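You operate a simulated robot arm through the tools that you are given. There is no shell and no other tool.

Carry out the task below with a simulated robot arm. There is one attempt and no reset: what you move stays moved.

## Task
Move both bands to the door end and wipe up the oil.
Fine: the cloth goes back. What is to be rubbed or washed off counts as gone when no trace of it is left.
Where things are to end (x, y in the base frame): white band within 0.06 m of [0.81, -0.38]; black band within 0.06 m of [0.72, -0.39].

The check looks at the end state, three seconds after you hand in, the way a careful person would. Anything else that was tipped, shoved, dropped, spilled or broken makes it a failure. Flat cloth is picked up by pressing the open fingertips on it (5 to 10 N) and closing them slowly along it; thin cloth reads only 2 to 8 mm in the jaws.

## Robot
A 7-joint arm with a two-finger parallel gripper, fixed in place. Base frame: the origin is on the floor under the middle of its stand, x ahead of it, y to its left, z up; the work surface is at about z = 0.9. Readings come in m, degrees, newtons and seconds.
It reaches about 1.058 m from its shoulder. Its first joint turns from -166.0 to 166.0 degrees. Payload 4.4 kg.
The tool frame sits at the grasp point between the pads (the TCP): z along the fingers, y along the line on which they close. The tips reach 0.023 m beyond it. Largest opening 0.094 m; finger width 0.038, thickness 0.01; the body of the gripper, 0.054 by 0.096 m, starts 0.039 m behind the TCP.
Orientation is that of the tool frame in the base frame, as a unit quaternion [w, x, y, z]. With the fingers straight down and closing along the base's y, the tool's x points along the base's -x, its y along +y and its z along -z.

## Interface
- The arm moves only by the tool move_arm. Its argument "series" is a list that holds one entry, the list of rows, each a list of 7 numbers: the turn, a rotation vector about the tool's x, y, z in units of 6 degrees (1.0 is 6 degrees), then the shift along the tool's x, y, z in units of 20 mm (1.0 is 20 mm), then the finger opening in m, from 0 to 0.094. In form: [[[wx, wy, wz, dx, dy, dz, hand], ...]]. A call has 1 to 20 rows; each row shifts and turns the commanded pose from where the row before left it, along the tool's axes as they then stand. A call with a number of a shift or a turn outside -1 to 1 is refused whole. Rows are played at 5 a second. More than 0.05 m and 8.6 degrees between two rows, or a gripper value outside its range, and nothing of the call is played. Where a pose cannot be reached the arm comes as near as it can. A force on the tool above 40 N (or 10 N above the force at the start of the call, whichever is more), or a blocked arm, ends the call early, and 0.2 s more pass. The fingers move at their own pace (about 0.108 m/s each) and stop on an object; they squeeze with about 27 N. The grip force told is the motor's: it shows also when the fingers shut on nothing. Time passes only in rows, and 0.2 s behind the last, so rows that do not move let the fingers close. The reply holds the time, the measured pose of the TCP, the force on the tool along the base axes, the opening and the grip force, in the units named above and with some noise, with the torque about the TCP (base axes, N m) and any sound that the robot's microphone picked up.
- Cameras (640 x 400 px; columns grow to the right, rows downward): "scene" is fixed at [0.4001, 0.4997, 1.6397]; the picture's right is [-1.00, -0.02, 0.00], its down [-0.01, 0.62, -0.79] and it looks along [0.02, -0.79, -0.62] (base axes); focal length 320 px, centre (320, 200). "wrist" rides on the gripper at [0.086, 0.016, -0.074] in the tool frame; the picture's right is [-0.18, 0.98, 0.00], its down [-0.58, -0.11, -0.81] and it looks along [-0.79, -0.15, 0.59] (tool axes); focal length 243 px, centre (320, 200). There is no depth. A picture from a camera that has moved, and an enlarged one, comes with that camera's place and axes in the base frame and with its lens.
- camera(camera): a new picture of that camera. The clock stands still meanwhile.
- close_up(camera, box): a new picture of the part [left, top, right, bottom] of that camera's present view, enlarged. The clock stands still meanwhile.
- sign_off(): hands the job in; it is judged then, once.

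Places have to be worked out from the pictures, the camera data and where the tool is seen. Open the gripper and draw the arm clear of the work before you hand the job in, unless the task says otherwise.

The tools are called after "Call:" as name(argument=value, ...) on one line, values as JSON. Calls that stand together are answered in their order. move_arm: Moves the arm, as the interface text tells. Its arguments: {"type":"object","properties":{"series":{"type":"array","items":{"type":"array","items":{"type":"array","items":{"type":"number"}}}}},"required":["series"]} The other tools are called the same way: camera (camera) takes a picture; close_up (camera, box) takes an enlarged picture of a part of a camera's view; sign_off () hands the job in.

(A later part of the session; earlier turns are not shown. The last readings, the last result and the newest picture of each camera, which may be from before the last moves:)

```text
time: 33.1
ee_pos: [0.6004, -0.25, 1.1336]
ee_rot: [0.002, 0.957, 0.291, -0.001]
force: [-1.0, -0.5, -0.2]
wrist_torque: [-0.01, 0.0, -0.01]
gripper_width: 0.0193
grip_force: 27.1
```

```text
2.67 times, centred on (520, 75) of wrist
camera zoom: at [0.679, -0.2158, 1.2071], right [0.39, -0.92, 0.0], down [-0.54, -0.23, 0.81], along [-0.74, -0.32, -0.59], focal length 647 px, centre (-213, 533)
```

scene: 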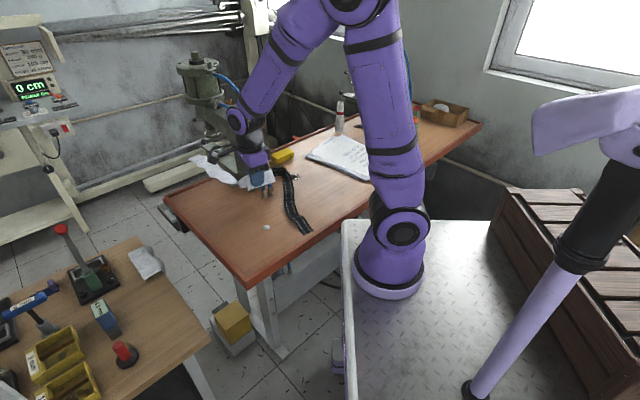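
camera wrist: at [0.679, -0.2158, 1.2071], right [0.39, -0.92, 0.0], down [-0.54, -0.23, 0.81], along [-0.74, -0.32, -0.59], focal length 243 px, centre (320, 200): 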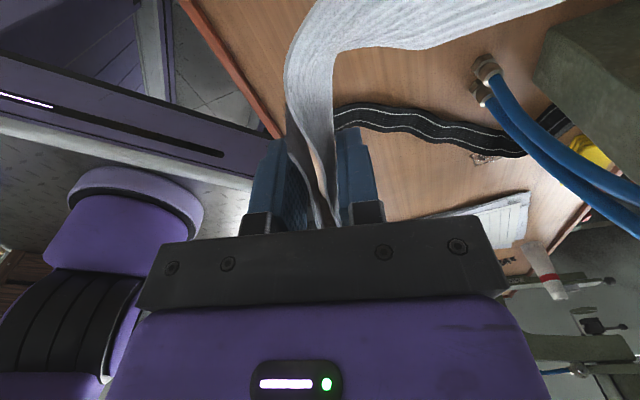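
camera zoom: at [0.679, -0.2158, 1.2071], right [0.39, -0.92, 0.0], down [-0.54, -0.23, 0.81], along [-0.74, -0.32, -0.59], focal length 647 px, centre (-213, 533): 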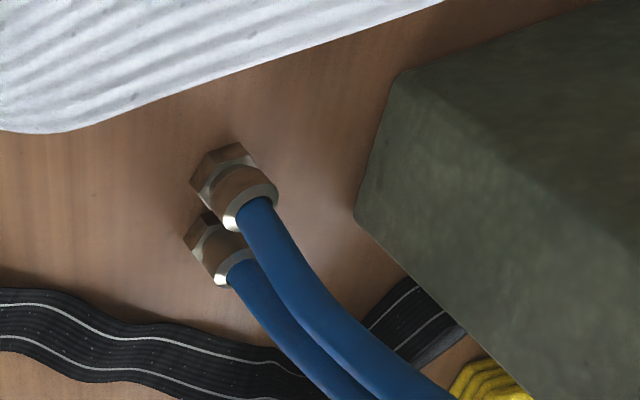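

The press sits at least 0.22 m in from the door edge, so a path along the edge is clear. I'll move the white band to its place (grip point about (0.714, -0.314)) at this height, then come down partway.

Call:
move_arm(series=[[[0, 0, 0, 0.49, 0.97, 0, 0], [0, 0, 0, 0.49, 0.97, 0, 0], [0, 0, 0, 0.49, 0.97, 0, 0], [0, 0, 0, 0.49, 0.97, 0, 0], [0, 0, 0, 0.49, 0.97, 0, 0], [0, 0, 0, 0.48, 0.97, 0, 0], [0, 0, 0, 0, 0, 1, 0], [0, 0, 0, 0, 0, 1, 0], [0, 0, 0, 0, 0, 1, 0], [0, 0, 0, 0, 0, 1, 0], [0, 0, 0, 0, 0, 1, 0], [0, 0, 0, 0, 0, 1, 0], [0, 0, 0, 0, 0, 1, 0], [0, 0, 0, 0, 0, 0, 0]]])

Call:
camera(camera="wrist")

Call:
camera(camera="scene")

Call:
close_up(camera="scene", box=[150, 150, 310, 250])

```text
time: 36.1
ee_pos: [0.7135, -0.3125, 0.9929]
ee_rot: [0.002, 0.956, 0.292, 0.0]
force: [-0.1, 0.2, -0.8]
wrist_torque: [0.04, 0.03, 0.02]
gripper_width: 0.019
grip_force: 26.9
```

```text
taken
camera wrist: at [0.7929, -0.2794, 1.067], right [0.39, -0.92, 0.0], down [-0.54, -0.23, 0.81], along [-0.74, -0.32, -0.59], focal length 243 px, centre (320, 200)
```

wrist: 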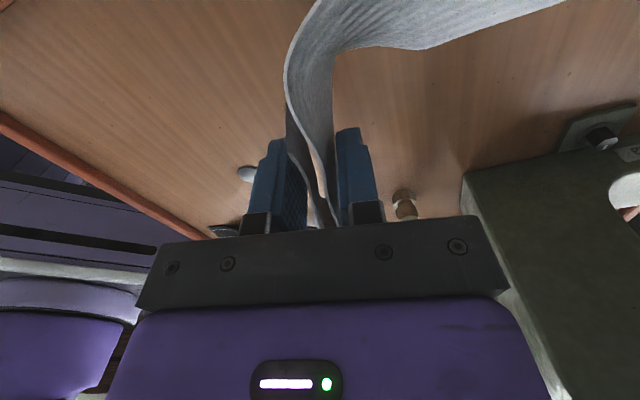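

```text
taken
```

scene: 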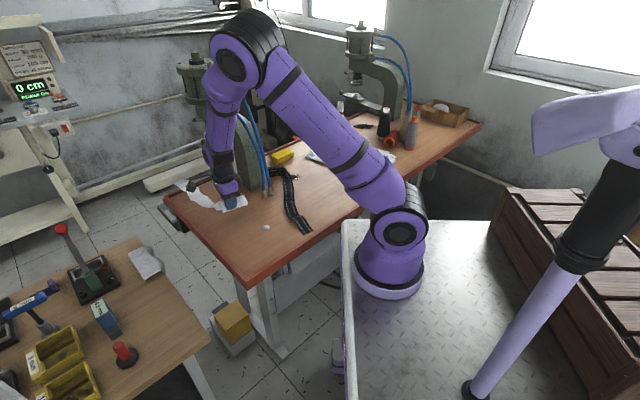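

```text
4.00 times, centred on (230, 200) of scene
camera zoom: at [0.4001, 0.4997, 1.6397], right [-1.0, -0.02, 0.0], down [-0.01, 0.62, -0.79], along [0.02, -0.79, -0.62], focal length 1280 px, centre (680, 200)
```

zoom: 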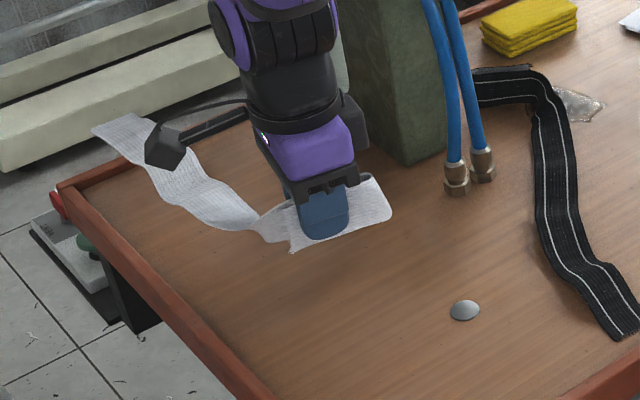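

The white band hangs level over its place, with its far end at about (0.94, -0.475), inside the rim. I'll lower it slowly until it just touches.

Call:
move_arm(series=[[[0, 0, 0, 0, 0, 0.9, 0], [0, 0, 0, 0, 0, 0.8, 0], [0, 0, 0, 0, 0, 0.4, 0], [0, 0, 0, 0, 0, 0.2, 0], [0, 0, 0, 0, 0, 0.15, 0], [0, 0, 0, 0, 0, 0.1, 0], [0, 0, 0, 0, 0, 0.05, 0], [0, 0, 0, 0, 0, 0.05, 0], [0, 0, 0, 0, 0, 0, 0]]])

Call:
close_up(camera="scene", box=[160, 170, 256, 230])

```text
time: 38.1
ee_pos: [0.7136, -0.3141, 0.9405]
ee_rot: [0.003, 0.957, 0.291, 0.0]
force: [-0.3, 0.1, 0.3]
wrist_torque: [-0.03, 0.05, -0.01]
gripper_width: 0.019
grip_force: 27.0
```

```text
6.67 times, centred on (208, 200) of scene
camera zoom: at [0.4001, 0.4997, 1.6397], right [-1.0, -0.02, 0.0], down [-0.01, 0.62, -0.79], along [0.02, -0.79, -0.62], focal length 2133 px, centre (1067, 200)
```

zoom: 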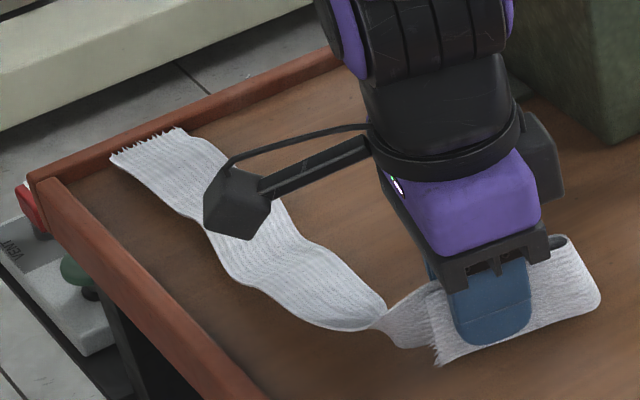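

The band hovers about 6 mm above the bench with its far end about 1 cm from the back rim. I'll ease it 5 mm away from that rim and set it down in 1 mm steps.

Call:
move_arm(series=[[[0, 0, 0, 0, -0.25, 0, 0], [0, 0, 0, 0, 0, 0.05, 0], [0, 0, 0, 0, 0, 0.05, 0], [0, 0, 0, 0, 0, 0.05, 0], [0, 0, 0, 0, 0, 0.05, 0], [0, 0, 0, 0, 0, 0.04, 0], [0, 0, 0, 0, 0, 0, 0]]])

```text
time: 39.7
ee_pos: [0.7108, -0.3109, 0.9353]
ee_rot: [0.002, 0.957, 0.291, 0.0]
force: [-0.2, -0.1, 0.0]
wrist_torque: [0.01, 0.04, -0.02]
gripper_width: 0.0191
grip_force: 27.4
```

Still no contact force at z 0.935; another millimetre or two in small steps.

Call:
move_arm(series=[[[0, 0, 0, 0, 0, 0.04, 0], [0, 0, 0, 0, 0, 0.03, 0], [0, 0, 0, 0, 0, 0, 0]]])

Call:
close_up(camera="scene", box=[160, 170, 256, 230])

```text
time: 40.5
ee_pos: [0.7109, -0.3106, 0.9336]
ee_rot: [0.001, 0.956, 0.292, -0.001]
force: [-0.2, 0.5, 2.1]
wrist_torque: [0.04, 0.0, 0.0]
gripper_width: 0.0192
grip_force: 26.9
```

```text
6.67 times, centred on (208, 200) of scene
camera zoom: at [0.4001, 0.4997, 1.6397], right [-1.0, -0.02, 0.0], down [-0.01, 0.62, -0.79], along [0.02, -0.79, -0.62], focal length 2133 px, centre (1067, 200)
```

zoom: 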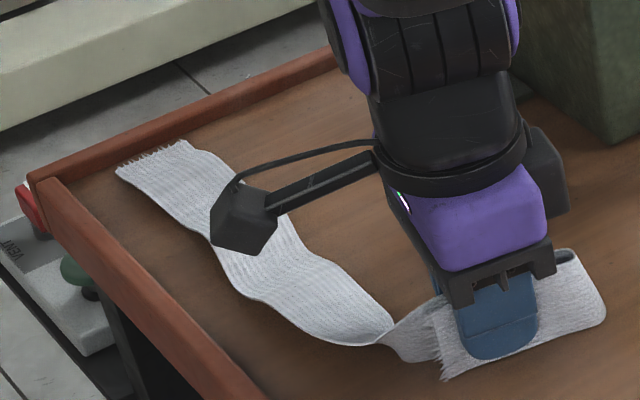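

Light contact now (2 N), and the band lies inside the rim all round. I'll open the fingers gently, then rise straight up.

Call:
move_arm(series=[[[0, 0, 0, 0, 0, 0, 0.024], [0, 0, 0, 0, 0, 0, 0.03], [0, 0, 0, 0, 0, 0, 0.04], [0, 0, 0, 0, 0, 0, 0.055], [0, 0, 0, 0, 0, 0, 0.06], [0, 0, 0, 0, 0, -0.5, 0.06], [0, 0, 0, 0, 0, -1, 0.06], [0, 0, 0, 0, 0, -1, 0.06], [0, 0, 0, 0, 0, -1, 0.06], [0, 0, 0, 0, 0, -1, 0.06], [0, 0, 0, 0, 0, -1, 0.06], [0, 0, 0, 0, 0, -1, 0.06], [0, 0, 0, 0, 0, -1, 0.06], [0, 0, 0, 0, 0, -1, 0.06], [0, 0, 0, 0, 0, -1, 0.06], [0, 0, 0, 0, 0, 0, 0.06]]])

Call:
camera(camera="wrist")

Call:
close_up(camera="scene", box=[150, 150, 310, 250])

```text
time: 43.9
ee_pos: [0.7098, -0.3093, 1.1245]
ee_rot: [0.001, 0.957, 0.291, 0.0]
force: [0.3, -0.1, 0.2]
wrist_torque: [0.0, 0.01, -0.01]
gripper_width: 0.0599
grip_force: 0.0
```

```text
taken
camera wrist: at [0.79, -0.275, 1.1982], right [0.39, -0.92, 0.0], down [-0.54, -0.23, 0.81], along [-0.74, -0.32, -0.59], focal length 243 px, centre (320, 200)
```

wrist: 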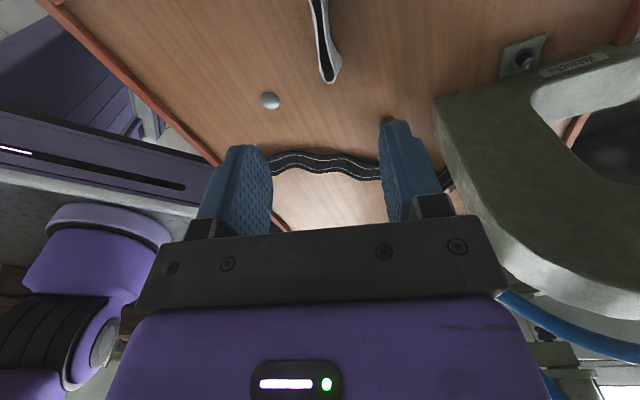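

```text
4.00 times, centred on (230, 200) of scene
camera zoom: at [0.4001, 0.4997, 1.6397], right [-1.0, -0.02, 0.0], down [-0.01, 0.62, -0.79], along [0.02, -0.79, -0.62], focal length 1280 px, centre (680, 200)
```

zoom: 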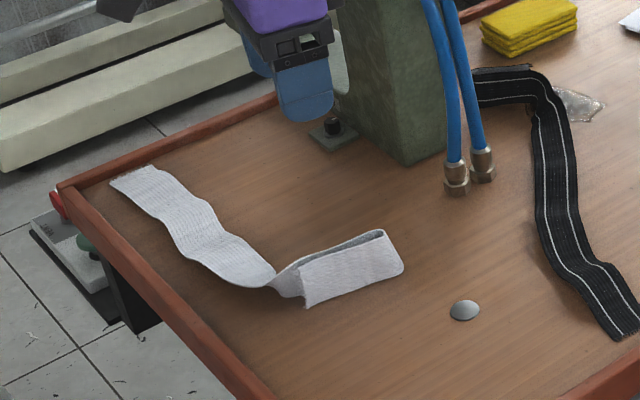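

White is placed: I judge its centre near (0.79, -0.37), about 2 cm from its target. Now I'll back away to the open middle, rise, and turn the wrist back to measure the black band.

Call:
move_arm(series=[[[0, 0, 0, 0, 0, -1, 0.07], [0, 0, 0, -0.95, -0.636, -0.5, 0.07], [0, 0, 0, -0.95, -0.636, -0.5, 0.07], [0, 0, 0, -0.95, -0.636, -0.5, 0.07], [0, 0, 0, -0.95, -0.636, -0.5, 0.07], [0, 0, 0, -0.95, -0.636, 0, 0.07], [0, 0, 0, -0.95, -0.636, 0, 0.07], [0, 0, -1, -0.95, -0.636, 0, 0.07], [0, 0, -1, 0, 0, 0, 0.07], [0, 0, -1, 0, 0, 0, 0.07], [0, 0, -1, 0, 0, 0, 0.07], [0, 0, -1, 0, 0, 0, 0.07], [0, 0, -1, 0, 0, 0, 0.07], [0, 0, -1, 0, 0, 0, 0.07], [0, 0, -1, 0, 0, 0, 0.07], [0, 0, -1, 0, 0, 0, 0.07], [0, 0, -1, 0, 0, 0, 0.07], [0, 0, -1, 0, 0, 0, 0.07], [0, 0, -1, 0, 0, 0, 0.07], [0, 0, -1, 0, 0, 0, 0.07]]])

Call:
move_arm(series=[[[0, 0, -1, 0, 0, 0, 0.07], [0, 0, -1, 0, 0, 0, 0.07], [0, 0, -1, 0, 0, 0, 0.07], [0, 0, -1, 0, 0, 0, 0.07], [0, 0, -1, 0, 0, 0, 0.07], [0, 0, -1, 0, 0, 0, 0.07], [0, 0, -1, 0, 0, 0, 0.07], [0, 0, -1, 0, 0, 0, 0.07], [0, 0, -1, 0, 0, 0, 0.07], [0, 0, -1, 0, 0, 0, 0.07], [0, 0, -1, 0, 0, 0, 0.07], [0, 0, -0.37, 0, 0, 0, 0.07], [0, 0, 0, 0, 0, 0, 0.07]]])

Call:
camera(camera="wrist")

```text
time: 48.1
ee_pos: [0.551, -0.3097, 1.1838]
ee_rot: [0.001, 0.56, 0.829, -0.001]
force: [0.2, -0.2, -0.6]
wrist_torque: [0.0, 0.0, 0.0]
gripper_width: 0.0701
grip_force: 0.1
```

```text
time: 50.9
ee_pos: [0.5509, -0.3096, 1.1838]
ee_rot: [0.001, -0.001, 1.0, -0.002]
force: [-0.1, -0.8, 1.1]
wrist_torque: [0.0, -0.01, -0.01]
gripper_width: 0.07
grip_force: 0.1
```

```text
taken
camera wrist: at [0.4624, -0.2942, 1.2578], right [0.18, 0.98, 0.0], down [0.58, -0.1, 0.81], along [0.79, -0.15, -0.59], focal length 243 px, centre (320, 200)
```

wrist: 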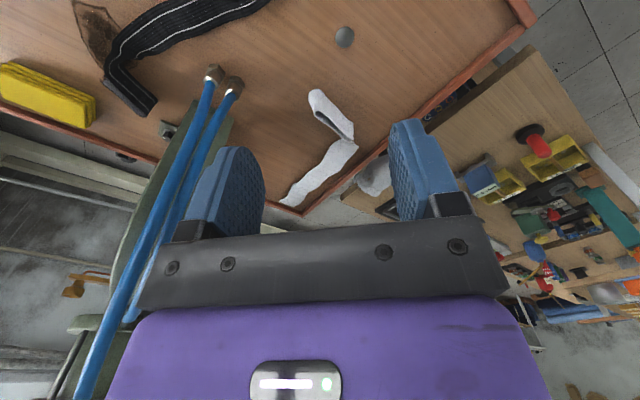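

I'll slide to above the oil side, at about (0.48, -0.55), staying clear of the hoses, to get a good look down on the black band's standing end.

Call:
move_arm(series=[[[0, 0, 0, 1, -0.5, 0, 0.07], [0, 0, 0, 1, -0.5, 0, 0.07], [0, 0, 0, 1, -0.5, 0, 0.07], [0, 0, 0, 0.5, -0.5, 0, 0.07], [0, 0, 0, 0, -1, 0, 0.07], [0, 0, 0, 0, -1, 0, 0.07], [0, 0, 0, 0, -1, 0, 0.07], [0, 0, 0, 0, -1, 0, 0.07], [0, 0, 0, 0, -1, 0, 0.07], [0, 0, 0, 0, -1, 0, 0.07], [0, 0, 0, 0, -1, 0, 0.07], [0, 0, 0, 0, -1, 0, 0.07], [0, 0, 0, 0, -1, 0, 0.07], [0, 0, 0, 0, -1, 0, 0.07], [0, 0, 0, 0, 0, 0, 0.07]]])

Call:
camera(camera="wrist")

Call:
close_up(camera="wrist", box=[250, 40, 442, 160])

Call:
close_up(camera="wrist", box=[300, 0, 640, 212])

```text
time: 54.1
ee_pos: [0.4799, -0.5508, 1.1835]
ee_rot: [0.001, -0.001, 1.0, -0.001]
force: [0.7, -0.4, 0.3]
wrist_torque: [-0.01, 0.01, 0.02]
gripper_width: 0.07
grip_force: 0.1
```

```text
taken
camera wrist: at [0.3917, -0.5347, 1.2587], right [0.18, 0.98, 0.0], down [0.58, -0.11, 0.81], along [0.79, -0.15, -0.59], focal length 243 px, centre (320, 200)
```

wrist: 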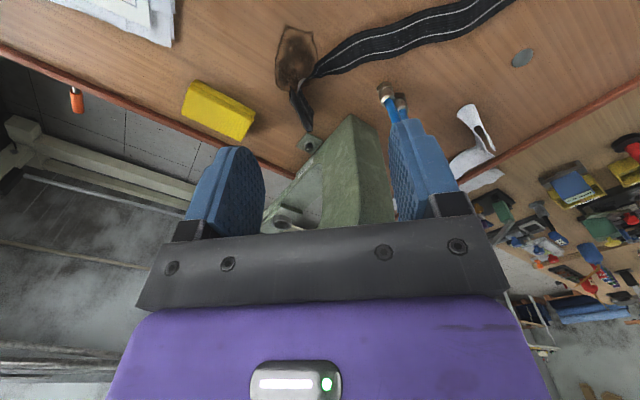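

```text
3.33 times, centred on (346, 100) of wrist
camera zoom: at [0.3917, -0.5347, 1.2587], right [0.18, 0.98, 0.0], down [0.58, -0.11, 0.81], along [0.79, -0.15, -0.59], focal length 809 px, centre (233, 533)
```

zoom: 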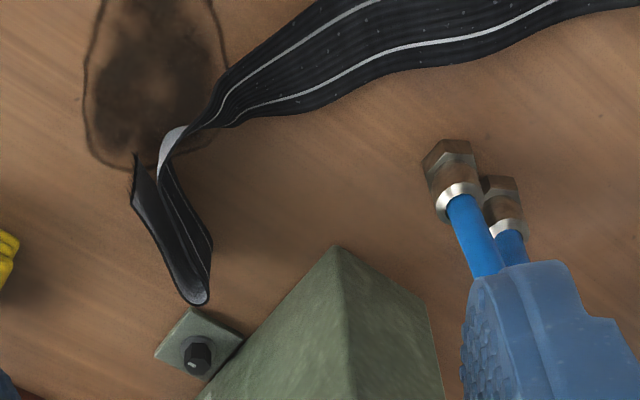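

```text
1.88 times, centred on (470, 106) of wrist
camera zoom: at [0.3917, -0.5347, 1.2587], right [0.18, 0.98, 0.0], down [0.58, -0.11, 0.81], along [0.79, -0.15, -0.59], focal length 457 px, centre (38, 377)
```

zoom: 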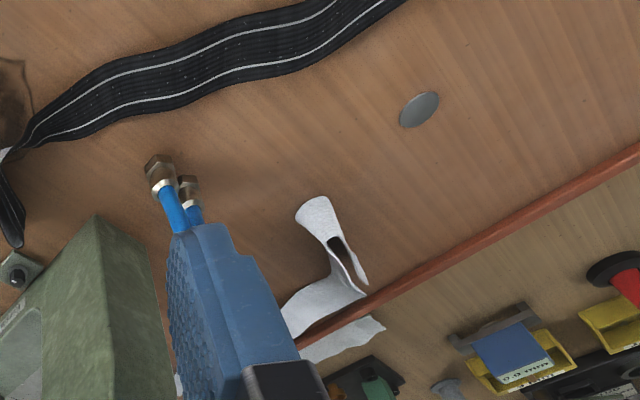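

Now I have a clear view: black's U stands from about (0.57, -0.60) to (0.63, -0.595), 2 cm wide, with the press column about 7 cm from its centre. I'll move above (0.603, -0.598), turn 7° to match, and come partway down.

Call:
move_arm(series=[[[0, 0, 0, -0.88, -0.34, 0, 0.07], [0, 0, 0, -0.88, -0.34, 0, 0.07], [0, 0, 0, -0.88, -0.34, 0, 0.07], [0, 0, 0, -0.88, -0.34, 0, 0.07], [0, 0, 0, -0.88, -0.34, 0, 0.07], [0, 0, 0, -0.88, -0.34, 0, 0.07], [0, 0, 0, -0.87, -0.32, 0, 0.07], [0, 0, -0.6, 0, 0, 0.5, 0.07], [0, 0, -0.57, 0, 0, 1, 0.07], [0, 0, 0, 0, 0, 1, 0.07], [0, 0, 0, 0, 0, 1, 0.07], [0, 0, 0, 0, 0, 1, 0.07], [0, 0, 0, 0, 0, 1, 0.07], [0, 0, 0, 0, 0, 1, 0.07], [0, 0, 0, 0, 0, 0, 0.07]]])

Call:
camera(camera="wrist")

Call:
close_up(camera="scene", box=[210, 100, 338, 180])

```text
time: 57.3
ee_pos: [0.6041, -0.5967, 1.056]
ee_rot: [0.0, -0.062, 0.998, -0.002]
force: [-0.1, 0.0, -0.1]
wrist_torque: [0.02, 0.02, -0.04]
gripper_width: 0.07
grip_force: 0.1
```

```text
taken
camera wrist: at [0.5151, -0.5922, 1.129], right [0.06, 1.0, 0.0], down [0.59, -0.03, 0.81], along [0.81, -0.05, -0.59], focal length 243 px, centre (320, 200)
```

wrist: 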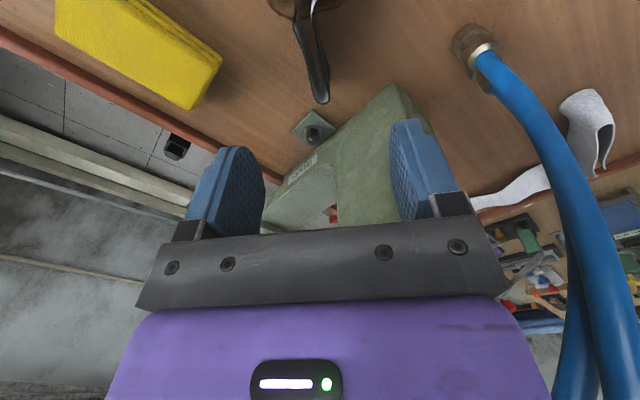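

```text
5.00 times, centred on (274, 140) of scene
camera zoom: at [0.4001, 0.4997, 1.6397], right [-1.0, -0.02, 0.0], down [-0.01, 0.62, -0.79], along [0.02, -0.79, -0.62], focal length 1600 px, centre (550, 500)
```

zoom: 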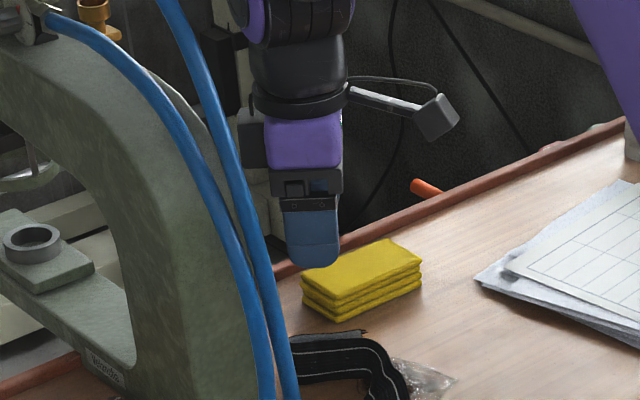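

The U is between the fingers, centred about 5 mm to -y of me; hoses and column are clear. I'll shift 5 mm and go down to z≈0.935.

Call:
move_arm(series=[[[0, 0, 0, 0, -0.25, 0.5, 0.07], [0, 0, 0, 0, 0, 1, 0.07], [0, 0, 0, 0, 0, 1, 0.07], [0, 0, 0, 0, 0, 1, 0.07], [0, 0, 0, 0, 0, 1, 0.07], [0, 0, 0, 0, 0, 1, 0.07], [0, 0, 0, 0, 0, 0.4, 0.07], [0, 0, 0, 0, 0, 0.15, 0.07], [0, 0, 0, 0, 0, 0, 0.07]]])

Call:
camera(camera="wrist")

Call:
close_up(camera="scene", box=[220, 120, 316, 180])

```text
time: 59.3
ee_pos: [0.6046, -0.6031, 0.9352]
ee_rot: [0.001, -0.062, 0.998, -0.002]
force: [0.6, 0.5, 5.1]
wrist_torque: [0.19, 0.08, 0.0]
gripper_width: 0.0703
grip_force: 0.3
```

```text
taken
camera wrist: at [0.5155, -0.5981, 1.0081], right [0.06, 1.0, 0.0], down [0.59, -0.03, 0.81], along [0.81, -0.05, -0.59], focal length 243 px, centre (320, 200)
```

wrist: 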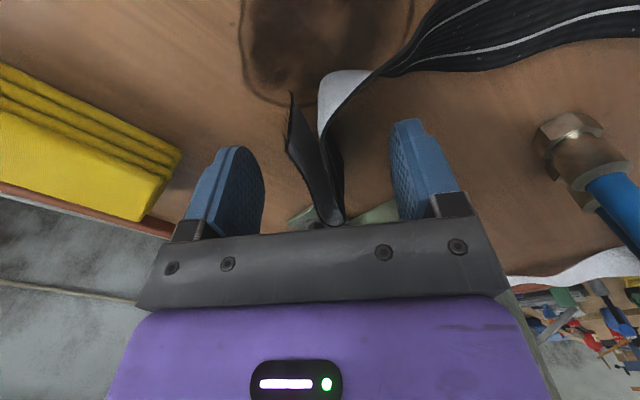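

```text
6.67 times, centred on (268, 150) of scene
camera zoom: at [0.4001, 0.4997, 1.6397], right [-1.0, -0.02, 0.0], down [-0.01, 0.62, -0.79], along [0.02, -0.79, -0.62], focal length 2133 px, centre (667, 533)
```

zoom: 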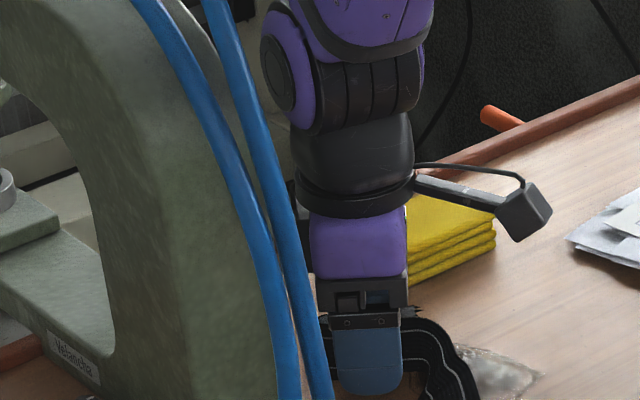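

There's a 5 N touch located at the +y finger's near corner; it's resting on the raised edge of the band's twist. I'll rise 4 mm, shift 7 mm further along +x, and go down again.

Call:
move_arm(series=[[[0, 0, 0, 0, 0, -0.25, 0.07], [0, 0, 0, -0.35, 0, 0, 0.064], [0, 0, 0, 0, 0, 0.1, 0.064], [0, 0, 0, 0, 0, 0.08, 0.064], [0, 0, 0, 0, 0, 0, 0.064]]])

Call:
camera(camera="wrist")

```text
time: 60.5
ee_pos: [0.6126, -0.602, 0.9357]
ee_rot: [0.0, -0.062, 0.998, -0.001]
force: [-0.3, -0.1, -0.3]
wrist_torque: [0.0, -0.01, -0.03]
gripper_width: 0.0641
grip_force: 0.2
```

```text
taken
camera wrist: at [0.5224, -0.597, 1.0091], right [0.06, 1.0, 0.0], down [0.59, -0.03, 0.81], along [0.81, -0.05, -0.59], focal length 243 px, centre (320, 200)
```

wrist: 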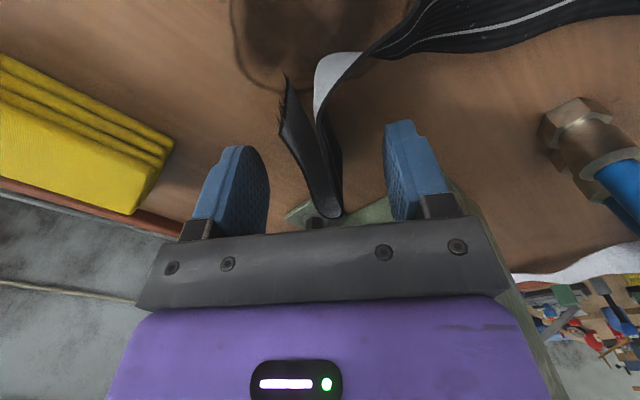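

No contact now and the U is well inside the jaws. Closing slowly.

Call:
move_arm(series=[[[0, 0, 0, 0, 0, 0, 0.055], [0, 0, 0, 0, 0, 0, 0.045], [0, 0, 0, 0, 0, 0, 0.035], [0, 0, 0, 0, 0, 0, 0.028], [0, 0, 0, 0, 0, 0, 0.021], [0, 0, 0, 0, 0, 0, 0.014], [0, 0, 0, 0, 0, 0, 0.007], [0, 0, 0, 0, 0, 0, 0.0], [0, 0, 0, 0, 0, 0, 0.0], [0, 0, 0, 0, 0, 0, 0.0]]])

Call:
camera(camera="wrist")

```text
time: 62.7
ee_pos: [0.6115, -0.6014, 0.9346]
ee_rot: [0.0, -0.062, 0.998, -0.001]
force: [-0.3, -0.6, 0.5]
wrist_torque: [0.09, 0.01, 0.07]
gripper_width: 0.0217
grip_force: 26.8
```

```text
taken
camera wrist: at [0.5224, -0.597, 1.0091], right [0.06, 1.0, 0.0], down [0.59, -0.03, 0.81], along [0.81, -0.05, -0.59], focal length 243 px, centre (320, 200)
```

wrist: 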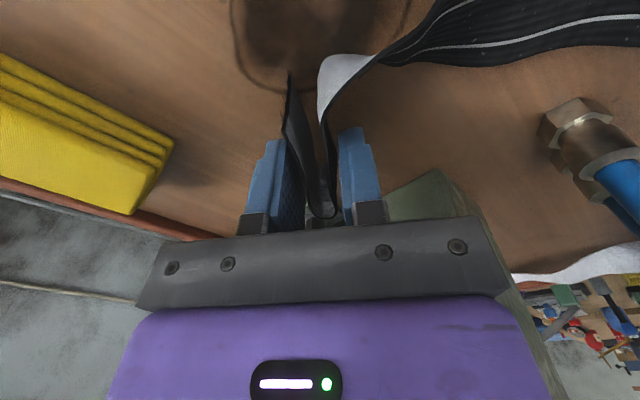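

Gripped: 21.7 mm on the double layer with 27 N. Lifting straight up slowly and checking.

Call:
move_arm(series=[[[0, 0, 0, 0, 0, -0.3, 0], [0, 0, 0, 0, 0, -0.5, 0], [0, 0, 0, 0, 0, -0.7, 0], [0, 0, 0, 0, 0, -1, 0], [0, 0, 0, 0, 0, -1, 0], [0, 0, 0, 0, 0, -1, 0], [0, 0, 0, 0, 0, 0, 0]]])

Call:
camera(camera="wrist")

Call:
close_up(camera="scene", box=[220, 120, 380, 220])

```text
time: 64.3
ee_pos: [0.6107, -0.6024, 1.0271]
ee_rot: [0.0, -0.061, 0.998, -0.002]
force: [-0.5, -0.6, -0.4]
wrist_torque: [-0.14, -0.02, 0.0]
gripper_width: 0.021
grip_force: 26.6
```

```text
taken
camera wrist: at [0.5221, -0.5966, 1.1002], right [0.06, 1.0, 0.0], down [0.59, -0.03, 0.81], along [0.81, -0.05, -0.59], focal length 243 px, centre (320, 200)
```

wrist: 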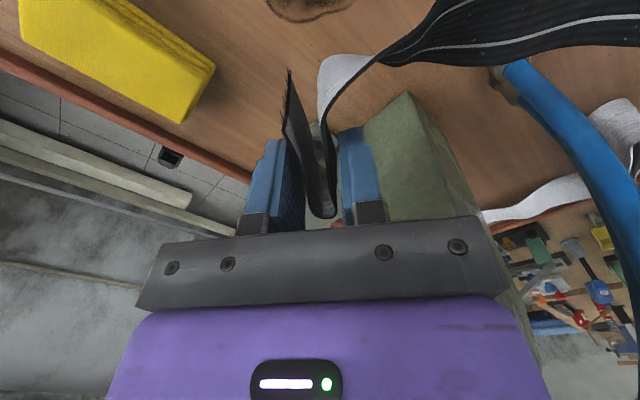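

```text
4.00 times, centred on (300, 170) of scene
camera zoom: at [0.4001, 0.4997, 1.6397], right [-1.0, -0.02, 0.0], down [-0.01, 0.62, -0.79], along [0.02, -0.79, -0.62], focal length 1280 px, centre (400, 320)
```

zoom: 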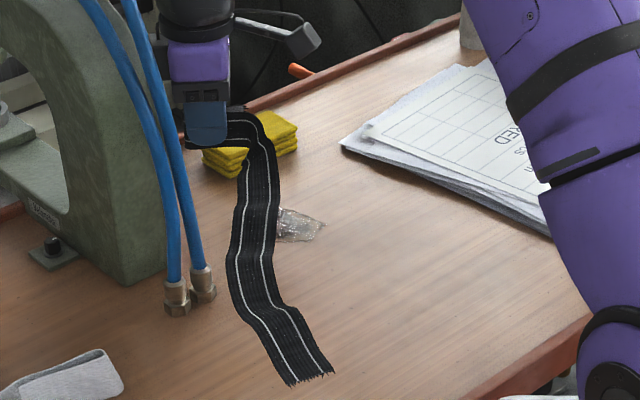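

Black is held firmly and clear. Its final place wants the camera side away from the press, so I'll first set it down on the free area where white lay (grip at about (0.475, -0.655), turned 20° clockwise), and then regrip it from the other side.

Call:
move_arm(series=[[[0, 0, 0, 0.88, -0.2225, -0.3, 0], [0, 0, 0, 0.88, -0.2225, -0.3, 0], [0, 0, 0, 0.88, -0.2225, 0, 0], [0, 0, 0, 0.88, -0.2225, 0, 0], [0, 0, 0, 0.88, -0.2225, 0, 0], [0, 0, 0, 0.88, -0.2225, 0, 0], [0, 0, 0, 0.88, -0.2225, 0, 0], [0, 0, 0, 0.88, -0.2225, 0, 0], [0, 0, 0.84, 0, 0, 0, 0], [0, 0, 0.83, 0, 0, 0, 0], [0, 0, 0.83, 0, 0, 0, 0], [0, 0, 0.83, 0, 0, 0, 0], [0, 0, 0, 0, 0, 1, 0], [0, 0, 0, 0, 0, 1, 0], [0, 0, 0, 0, 0, 1, 0], [0, 0, 0, 0, 0, 1, 0], [0, 0, 0, 0, 0, 0.4, 0], [0, 0, 0, 0, 0, 0, 0]]])

Call:
camera(camera="wrist")

Call:
close_up(camera="scene", box=[240, 130, 400, 230])

```text
time: 68.1
ee_pos: [0.4763, -0.6554, 0.9481]
ee_rot: [0.001, 0.112, 0.994, -0.002]
force: [-0.3, 0.2, -0.6]
wrist_torque: [-0.09, 0.0, 0.0]
gripper_width: 0.0215
grip_force: 26.5
```

```text
taken
camera wrist: at [0.3947, -0.6211, 1.0228], right [0.4, 0.92, 0.0], down [0.54, -0.23, 0.81], along [0.74, -0.32, -0.59], focal length 243 px, centre (320, 200)
```

wrist: 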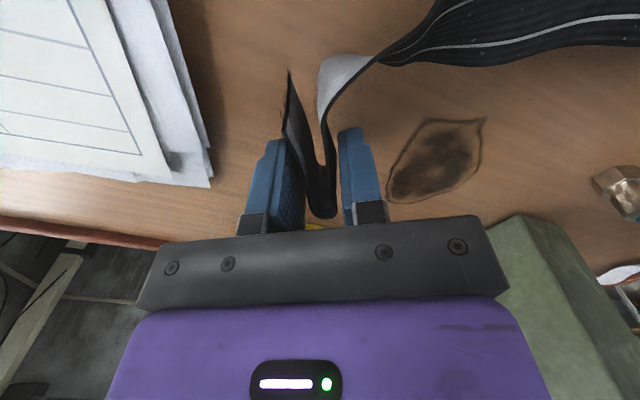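

```text
4.00 times, centred on (320, 180) of scene
camera zoom: at [0.4001, 0.4997, 1.6397], right [-1.0, -0.02, 0.0], down [-0.01, 0.62, -0.79], along [0.02, -0.79, -0.62], focal length 1280 px, centre (320, 280)
```

zoom: 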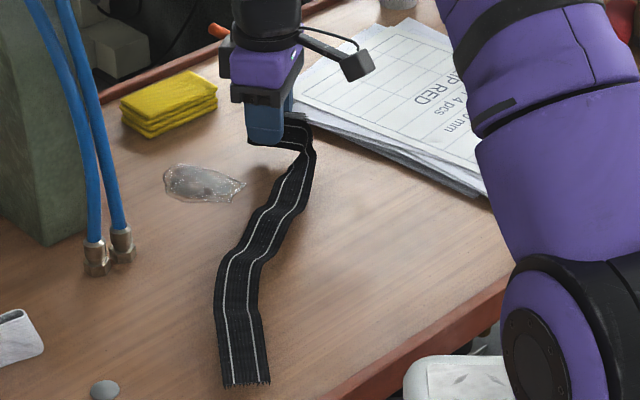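

The band hovers about 1.3 cm over the bench, clear of the oil, papers and front rim. Lowering it the rest of the way gently.

Call:
move_arm(series=[[[0, 0, 0, 0, 0, 0.3, 0], [0, 0, 0, 0, 0, 0.15, 0], [0, 0, 0, 0, 0, 0.08, 0], [0, 0, 0, 0, 0, 0.05, 0], [0, 0, 0, 0, 0, 0, 0]]])

```text
time: 69.3
ee_pos: [0.4761, -0.6552, 0.9382]
ee_rot: [0.0, 0.113, 0.994, -0.002]
force: [-0.1, 0.1, -0.8]
wrist_torque: [-0.09, 0.01, 0.01]
gripper_width: 0.0214
grip_force: 27.1
```

Not touching yet at z 0.938; continuing down in 1 mm steps.

Call:
move_arm(series=[[[0, 0, 0, 0, 0, 0.06, 0], [0, 0, 0, 0, 0, 0.05, 0], [0, 0, 0, 0, 0, 0.04, 0], [0, 0, 0, 0, 0, 0, 0]]])

```text
time: 70.3
ee_pos: [0.4766, -0.6542, 0.935]
ee_rot: [0.0, 0.113, 0.994, -0.002]
force: [0.4, 1.0, 5.7]
wrist_torque: [0.17, 0.21, -0.05]
gripper_width: 0.0213
grip_force: 26.2
```

Contact at 5.7 N. Releasing, rising 10 cm and checking that the band stays put.

Call:
move_arm(series=[[[0, 0, 0, 0, 0, -0.02, 0.024], [0, 0, 0, 0, 0, 0, 0.032], [0, 0, 0, 0, 0, 0, 0.045], [0, 0, 0, 0, 0, 0, 0.06], [0, 0, 0, 0, 0, 0, 0.064], [0, 0, 0, 0, 0, -0.5, 0.064], [0, 0, 0, 0, 0, -1, 0.064], [0, 0, 0, 0, 0, -1, 0.064], [0, 0, 0, 0, 0, -1, 0.064], [0, 0, 0, 0, 0, -1, 0.064], [0, 0, 0, 0, 0, -1, 0.064], [0, 0, 0, 0, 0, -1, 0.064], [0, 0, 0, 0, 0, 0, 0.064]]])

Call:
camera(camera="wrist")

Call:
close_up(camera="scene", box=[240, 130, 400, 230])

```text
time: 73.1
ee_pos: [0.4772, -0.6545, 1.0668]
ee_rot: [0.001, 0.113, 0.994, -0.001]
force: [-0.1, 0.0, -0.2]
wrist_torque: [-0.02, 0.01, 0.03]
gripper_width: 0.064
grip_force: 0.0
```

```text
taken
camera wrist: at [0.3942, -0.6201, 1.1396], right [0.4, 0.92, 0.0], down [0.54, -0.23, 0.81], along [0.74, -0.32, -0.59], focal length 243 px, centre (320, 200)
```

wrist: 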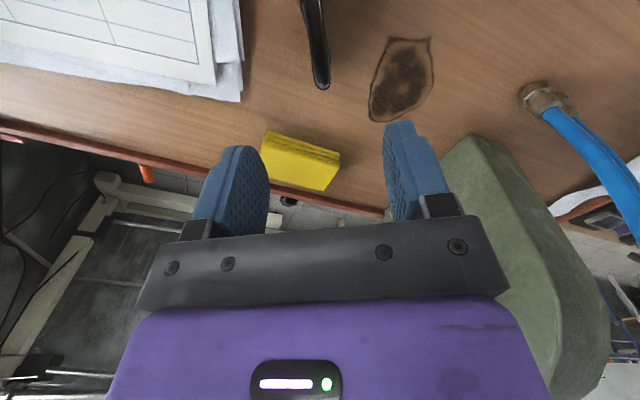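

```text
4.00 times, centred on (320, 180) of scene
camera zoom: at [0.4001, 0.4997, 1.6397], right [-1.0, -0.02, 0.0], down [-0.01, 0.62, -0.79], along [0.02, -0.79, -0.62], focal length 1280 px, centre (320, 280)
```

zoom: 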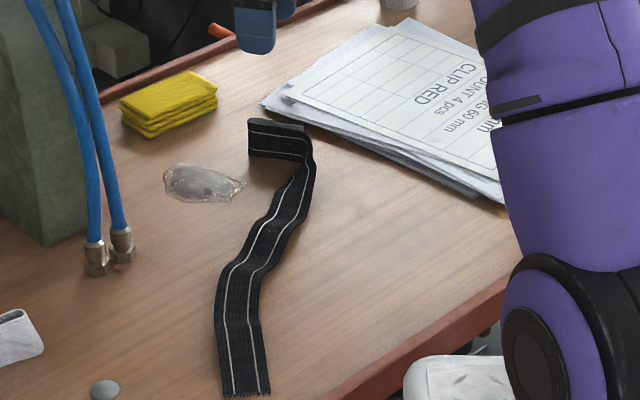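

Black sits well in the interim spot and the whole oil patch is now visible (x≈0.495–0.585, y≈-0.64…-0.56). I'll turn the wrist half a turn in place for the regrip.

Call:
move_arm(series=[[[0, 0, 1, 0, 0, -0.5, 0.064], [0, 0, 1, 0, 0, -0.5, 0.064], [0, 0, 1, 0, 0, -0.5, 0.064], [0, 0, 1, 0, 0, 0, 0.064], [0, 0, 1, 0, 0, 0, 0.064], [0, 0, 1, 0, 0, 0, 0.064], [0, 0, 1, 0, 0, 0, 0.064], [0, 0, 1, 0, 0, 0, 0.064], [0, 0, 1, 0, 0, 0, 0.064], [0, 0, 1, 0, 0, 0, 0.064], [0, 0, 1, 0, 0, 0, 0.064], [0, 0, 1, 0, 0, 0, 0.064], [0, 0, 1, 0, 0, 0, 0.064], [0, 0, 1, 0, 0, 0, 0.064], [0, 0, 1, 0, 0, 0, 0.064], [0, 0, 1, 0, 0, 0, 0.064], [0, 0, 1, 0, 0, 0, 0.064], [0, 0, 1, 0, 0, 0, 0.064], [0, 0, 1, 0, 0, 0, 0.064], [0, 0, 1, 0, 0, 0, 0.064]]])

Call:
move_arm(series=[[[0, 0, 1, 0, 0, 0, 0.064], [0, 0, 1, 0, 0, 0, 0.064], [0, 0, 1, 0, 0, 0, 0.064], [0, 0, 1, 0, 0, 0, 0.064], [0, 0, 1, 0, 0, 0, 0.064], [0, 0, 1, 0, 0, 0, 0.064], [0, 0, 1, 0, 0, 0, 0.064], [0, 0, 1, 0, 0, 0, 0.064], [0, 0, 1, 0, 0, 0, 0.064], [0, 0, 1, 0, 0, 0, 0.064], [0, 0, 0, 0, 0, 0, 0.064]]])

Call:
camera(camera="wrist")

```text
time: 77.3
ee_pos: [0.4759, -0.6547, 1.0945]
ee_rot: [0.002, 0.917, 0.399, 0.0]
force: [0.1, -0.1, -0.2]
wrist_torque: [0.02, 0.0, -0.01]
gripper_width: 0.064
grip_force: 0.2
```

```text
time: 79.7
ee_pos: [0.4761, -0.6539, 1.0941]
ee_rot: [0.001, 0.994, -0.112, 0.001]
force: [-0.6, 0.0, -0.2]
wrist_torque: [0.0, -0.02, -0.01]
gripper_width: 0.0639
grip_force: 0.0
```

```text
taken
camera wrist: at [0.5555, -0.6904, 1.1698], right [-0.4, -0.92, 0.0], down [-0.54, 0.24, 0.8], along [-0.74, 0.32, -0.59], focal length 243 px, centre (320, 200)
```

wrist: 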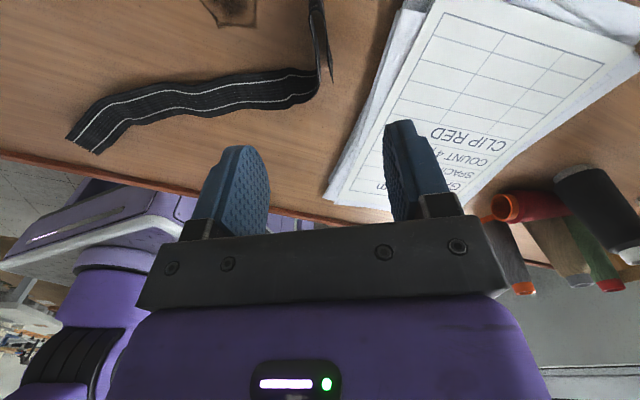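

The half turn worked and the black U is again centred between the fingers. Going straight down to the same grip height.

Call:
move_arm(series=[[[0, 0, 0, 0, 0, 1, 0.064], [0, 0, 0, 0, 0, 1, 0.064], [0, 0, 0, 0, 0, 1, 0.064], [0, 0, 0, 0, 0, 1, 0.064], [0, 0, 0, 0, 0, 1, 0.064], [0, 0, 0, 0, 0, 1, 0.064], [0, 0, 0, 0, 0, 1, 0.064], [0, 0, 0, 0, 0, 0.6, 0.064], [0, 0, 0, 0, 0, 0.2, 0.064], [0, 0, 0, 0, 0, 0.1, 0.064], [0, 0, 0, 0, 0, 0, 0.064]]])

Call:
camera(camera="wrist")

```text
time: 82.1
ee_pos: [0.4761, -0.6547, 0.9368]
ee_rot: [0.002, 0.994, -0.112, 0.001]
force: [-0.8, 0.4, -0.3]
wrist_torque: [-0.02, 0.0, 0.01]
gripper_width: 0.0638
grip_force: 0.1
```

```text
taken
camera wrist: at [0.5557, -0.6907, 1.0116], right [-0.4, -0.92, 0.0], down [-0.54, 0.24, 0.81], along [-0.74, 0.32, -0.59], focal length 243 px, centre (320, 200)
```

wrist: 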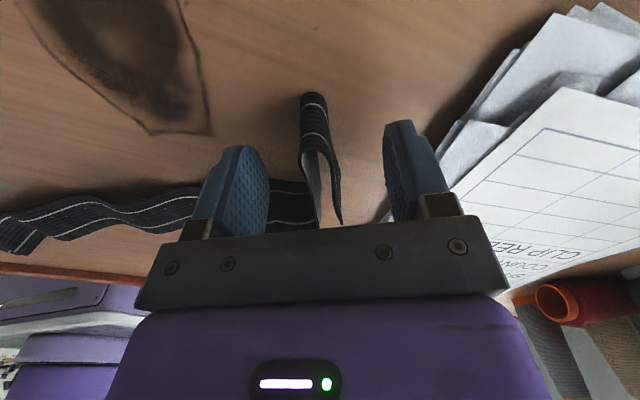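

The U sits between the fingers, no contact. Closing slowly.

Call:
move_arm(series=[[[0, 0, 0, 0, 0, 0, 0.054], [0, 0, 0, 0, 0, 0, 0.044], [0, 0, 0, 0, 0, 0, 0.035], [0, 0, 0, 0, 0, 0, 0.028], [0, 0, 0, 0, 0, 0, 0.021], [0, 0, 0, 0, 0, 0, 0.014], [0, 0, 0, 0, 0, 0, 0.007], [0, 0, 0, 0, 0, 0, 0.0], [0, 0, 0, 0, 0, 0, 0.0], [0, 0, 0, 0, 0, -0.3, 0.0], [0, 0, 0, 0, 0, -0.6, 0.0], [0, 0, 0, 0, 0, -0.8, 0.0], [0, 0, 0, 0, 0, -0.8, 0.0], [0, 0, 0, 0, 0, 0, 0.0]]])

Call:
close_up(camera="scene", box=[240, 130, 400, 230])

```text
time: 85.1
ee_pos: [0.4755, -0.6549, 0.9874]
ee_rot: [0.002, 0.994, -0.112, 0.001]
force: [0.2, 0.5, -0.4]
wrist_torque: [-0.08, -0.03, -0.01]
gripper_width: 0.0215
grip_force: 26.9
```

```text
4.00 times, centred on (320, 180) of scene
camera zoom: at [0.4001, 0.4997, 1.6397], right [-1.0, -0.02, 0.0], down [-0.01, 0.62, -0.79], along [0.02, -0.79, -0.62], focal length 1280 px, centre (320, 280)
```

zoom: 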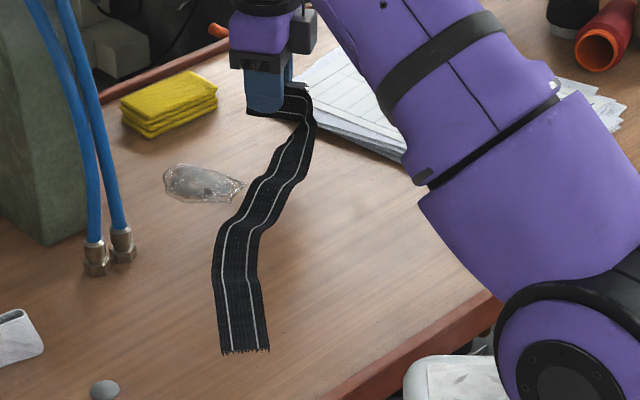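

Regripped (21.5 mm, 27 N) with the camera now on the side that will face away from the press. The hoses stand between here and there, so I'll go up, out over the front edge, then round; first the +y leg.

Call:
move_arm(series=[[[0, 0, 0, 0, 0, -1, 0], [0, 0, 0, 0, 0, -1, 0], [0, 0, 0, 0, 0, -1, 0], [0, 0, 0, -0.22, -0.945, 0, 0], [0, 0, 0, -0.22, -0.945, 0, 0], [0, 0, 0, -0.22, -0.945, 0, 0], [0, 0, 0, -0.22, -0.945, 0, 0], [0, 0, 0, -0.22, -0.945, 0, 0], [0, 0, 0, -0.22, -0.945, 0, 0], [0, 0, 0, -0.22, -0.945, 0, 0], [0, 0, 0, -0.22, -0.945, 0, 0], [0, 0, 0, -0.22, -0.945, 0, 0], [0, 0, 0, -0.22, -0.945, 0, 0], [0, 0, 0, -0.22, -0.945, 0, 0], [0, 0, 0, -0.22, -0.945, 0, 0], [0, 0, 0, 0, 0, 0, 0]]])

Call:
camera(camera="scene")

Call:
camera(camera="wrist")

```text
time: 88.5
ee_pos: [0.4756, -0.4206, 1.0465]
ee_rot: [0.002, 0.994, -0.112, 0.001]
force: [0.5, -0.1, -0.3]
wrist_torque: [-0.11, 0.03, 0.0]
gripper_width: 0.0216
grip_force: 26.8
```

```text
taken
```

scene: 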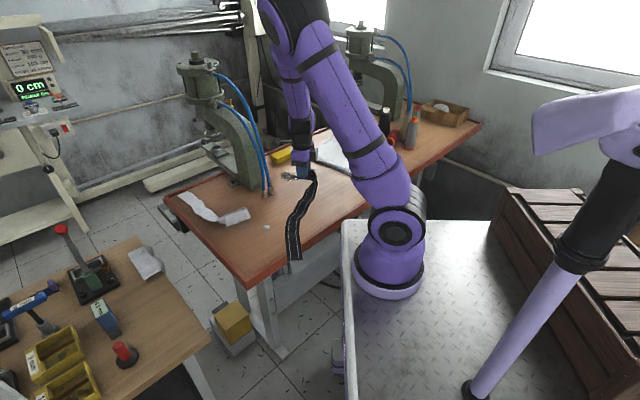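

```text
taken
camera wrist: at [0.5544, -0.4575, 1.121], right [-0.4, -0.92, 0.0], down [-0.54, 0.24, 0.8], along [-0.74, 0.32, -0.59], focal length 243 px, centre (320, 200)
```

wrist: 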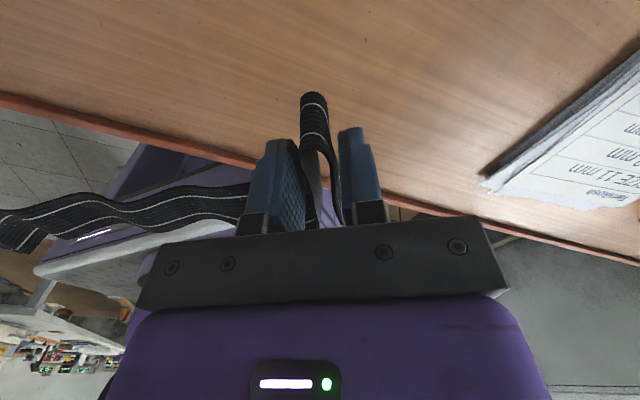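

Clear so far. Next leg: to about (0.60, -0.33), turn 20°, then to (0.70, -0.335), turn another 25°.

Call:
move_arm(series=[[[0, 0, 0, 0.838, -0.963, 0, 0], [0, 0, 0, 0.838, -0.963, 0, 0], [0, 0, 0, 0.838, -0.963, 0, 0], [0, 0, 0, 0.838, -0.963, 0, 0], [0, 0, 0, 0.838, -0.963, 0, 0], [0, 0, 0, 0.838, -0.963, 0, 0], [0, 0, -0.833, 0, 0, 0, 0], [0, 0, -0.833, 0, 0, 0, 0], [0, 0, -0.833, 0, 0, 0, 0], [0, 0, -0.833, 0, 0, 0, 0], [0, 0, 0, 0.987, 0.172, 0, 0], [0, 0, 0, 0.987, 0.172, 0, 0], [0, 0, 0, 0.987, 0.172, 0, 0], [0, 0, 0, 0.987, 0.172, 0, 0], [0, 0, 0, 0.987, 0.172, 0, 0], [0, 0, -0.833, 0, 0, 0, 0], [0, 0, -0.833, 0, 0, 0, 0], [0, 0, -0.833, 0, 0, 0, 0], [0, 0, -0.833, 0, 0, 0, 0], [0, 0, -0.833, 0, 0, 0, 0]]])

Call:
camera(camera="scene")

Call:
camera(camera="wrist")

```text
time: 92.7
ee_pos: [0.6991, -0.3358, 1.0464]
ee_rot: [0.002, 0.961, 0.278, 0.0]
force: [0.1, 0.2, -0.4]
wrist_torque: [-0.05, -0.08, 0.03]
gripper_width: 0.0214
grip_force: 26.3
```

```text
taken
```

scene: 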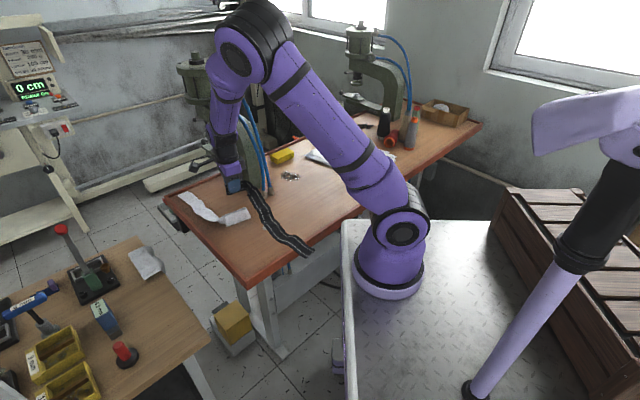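

```text
taken
camera wrist: at [0.7796, -0.3041, 1.1205], right [0.37, -0.93, 0.0], down [-0.55, -0.22, 0.81], along [-0.75, -0.3, -0.59], focal length 243 px, centre (320, 200)
```

wrist: 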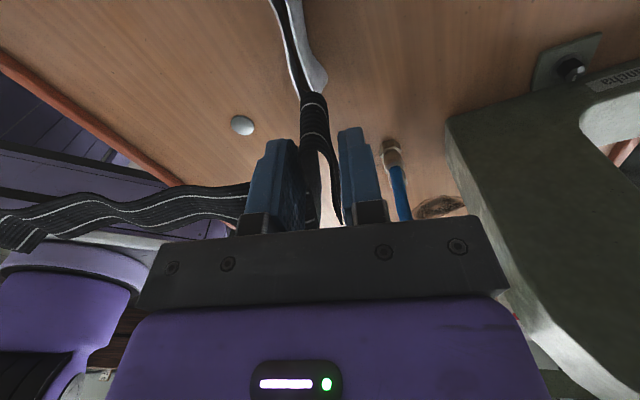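

White below, black carried clear above it. Next: to about (0.78, -0.38) and the last 21° of turn, then look down to judge the final fit.

Call:
move_arm(series=[[[0, 0, 0, 0.454, 0.802, 0, 0], [0, 0, 0, 0.454, 0.802, 0, 0], [0, 0, 0, 0.454, 0.802, 0, 0], [0, 0, 0, 0.454, 0.802, 0, 0], [0, 0, 0, 0.454, 0.802, 0, 0], [0, 0, -0.8625, 0, 0, 0, 0], [0, 0, -0.8625, 0, 0, 0, 0], [0, 0, -0.8625, 0, 0, 0, 0], [0, 0, -0.8625, 0, 0, 0, 0], [0, 0, 0, -0.335, 0.81, 0, 0], [0, 0, 0, -0.335, 0.81, 0, 0], [0, 0, 0, 0, 0, 0, 0]]])

Call:
camera(camera="wrist")

Call:
close_up(camera="scene", box=[150, 140, 326, 250])

```text
time: 95.3
ee_pos: [0.7987, -0.4101, 1.0481]
ee_rot: [0.001, 0.896, 0.445, 0.0]
force: [0.2, -0.9, -0.6]
wrist_torque: [-0.04, -0.08, -0.01]
gripper_width: 0.0215
grip_force: 27.0
```

```text
taken
camera wrist: at [0.862, -0.351, 1.121], right [0.67, -0.74, 0.0], down [-0.44, -0.39, 0.81], along [-0.6, -0.54, -0.59], focal length 243 px, centre (320, 200)
```

wrist: 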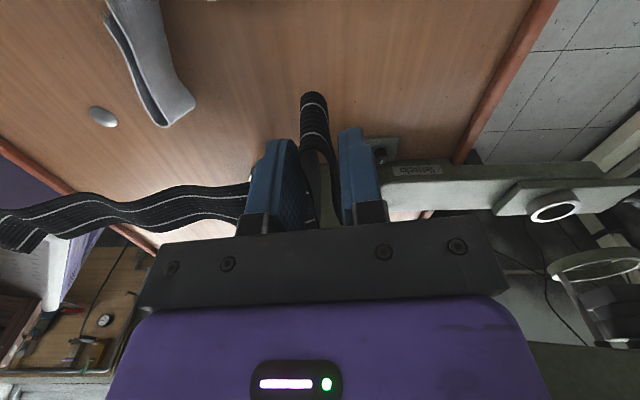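

```text
3.64 times, centred on (238, 195) of scene
camera zoom: at [0.4001, 0.4997, 1.6397], right [-1.0, -0.02, 0.0], down [-0.01, 0.62, -0.79], along [0.02, -0.79, -0.62], focal length 1164 px, centre (618, 218)
```

zoom: 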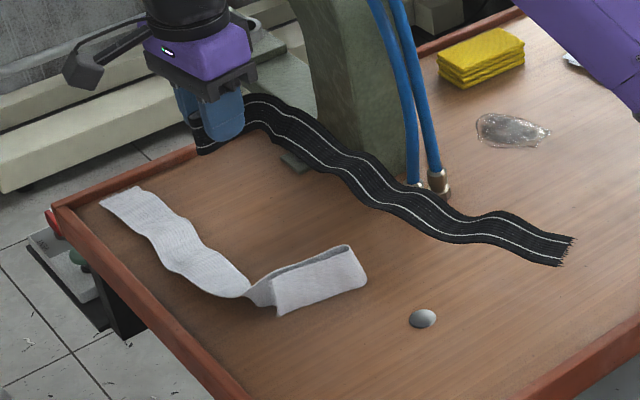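

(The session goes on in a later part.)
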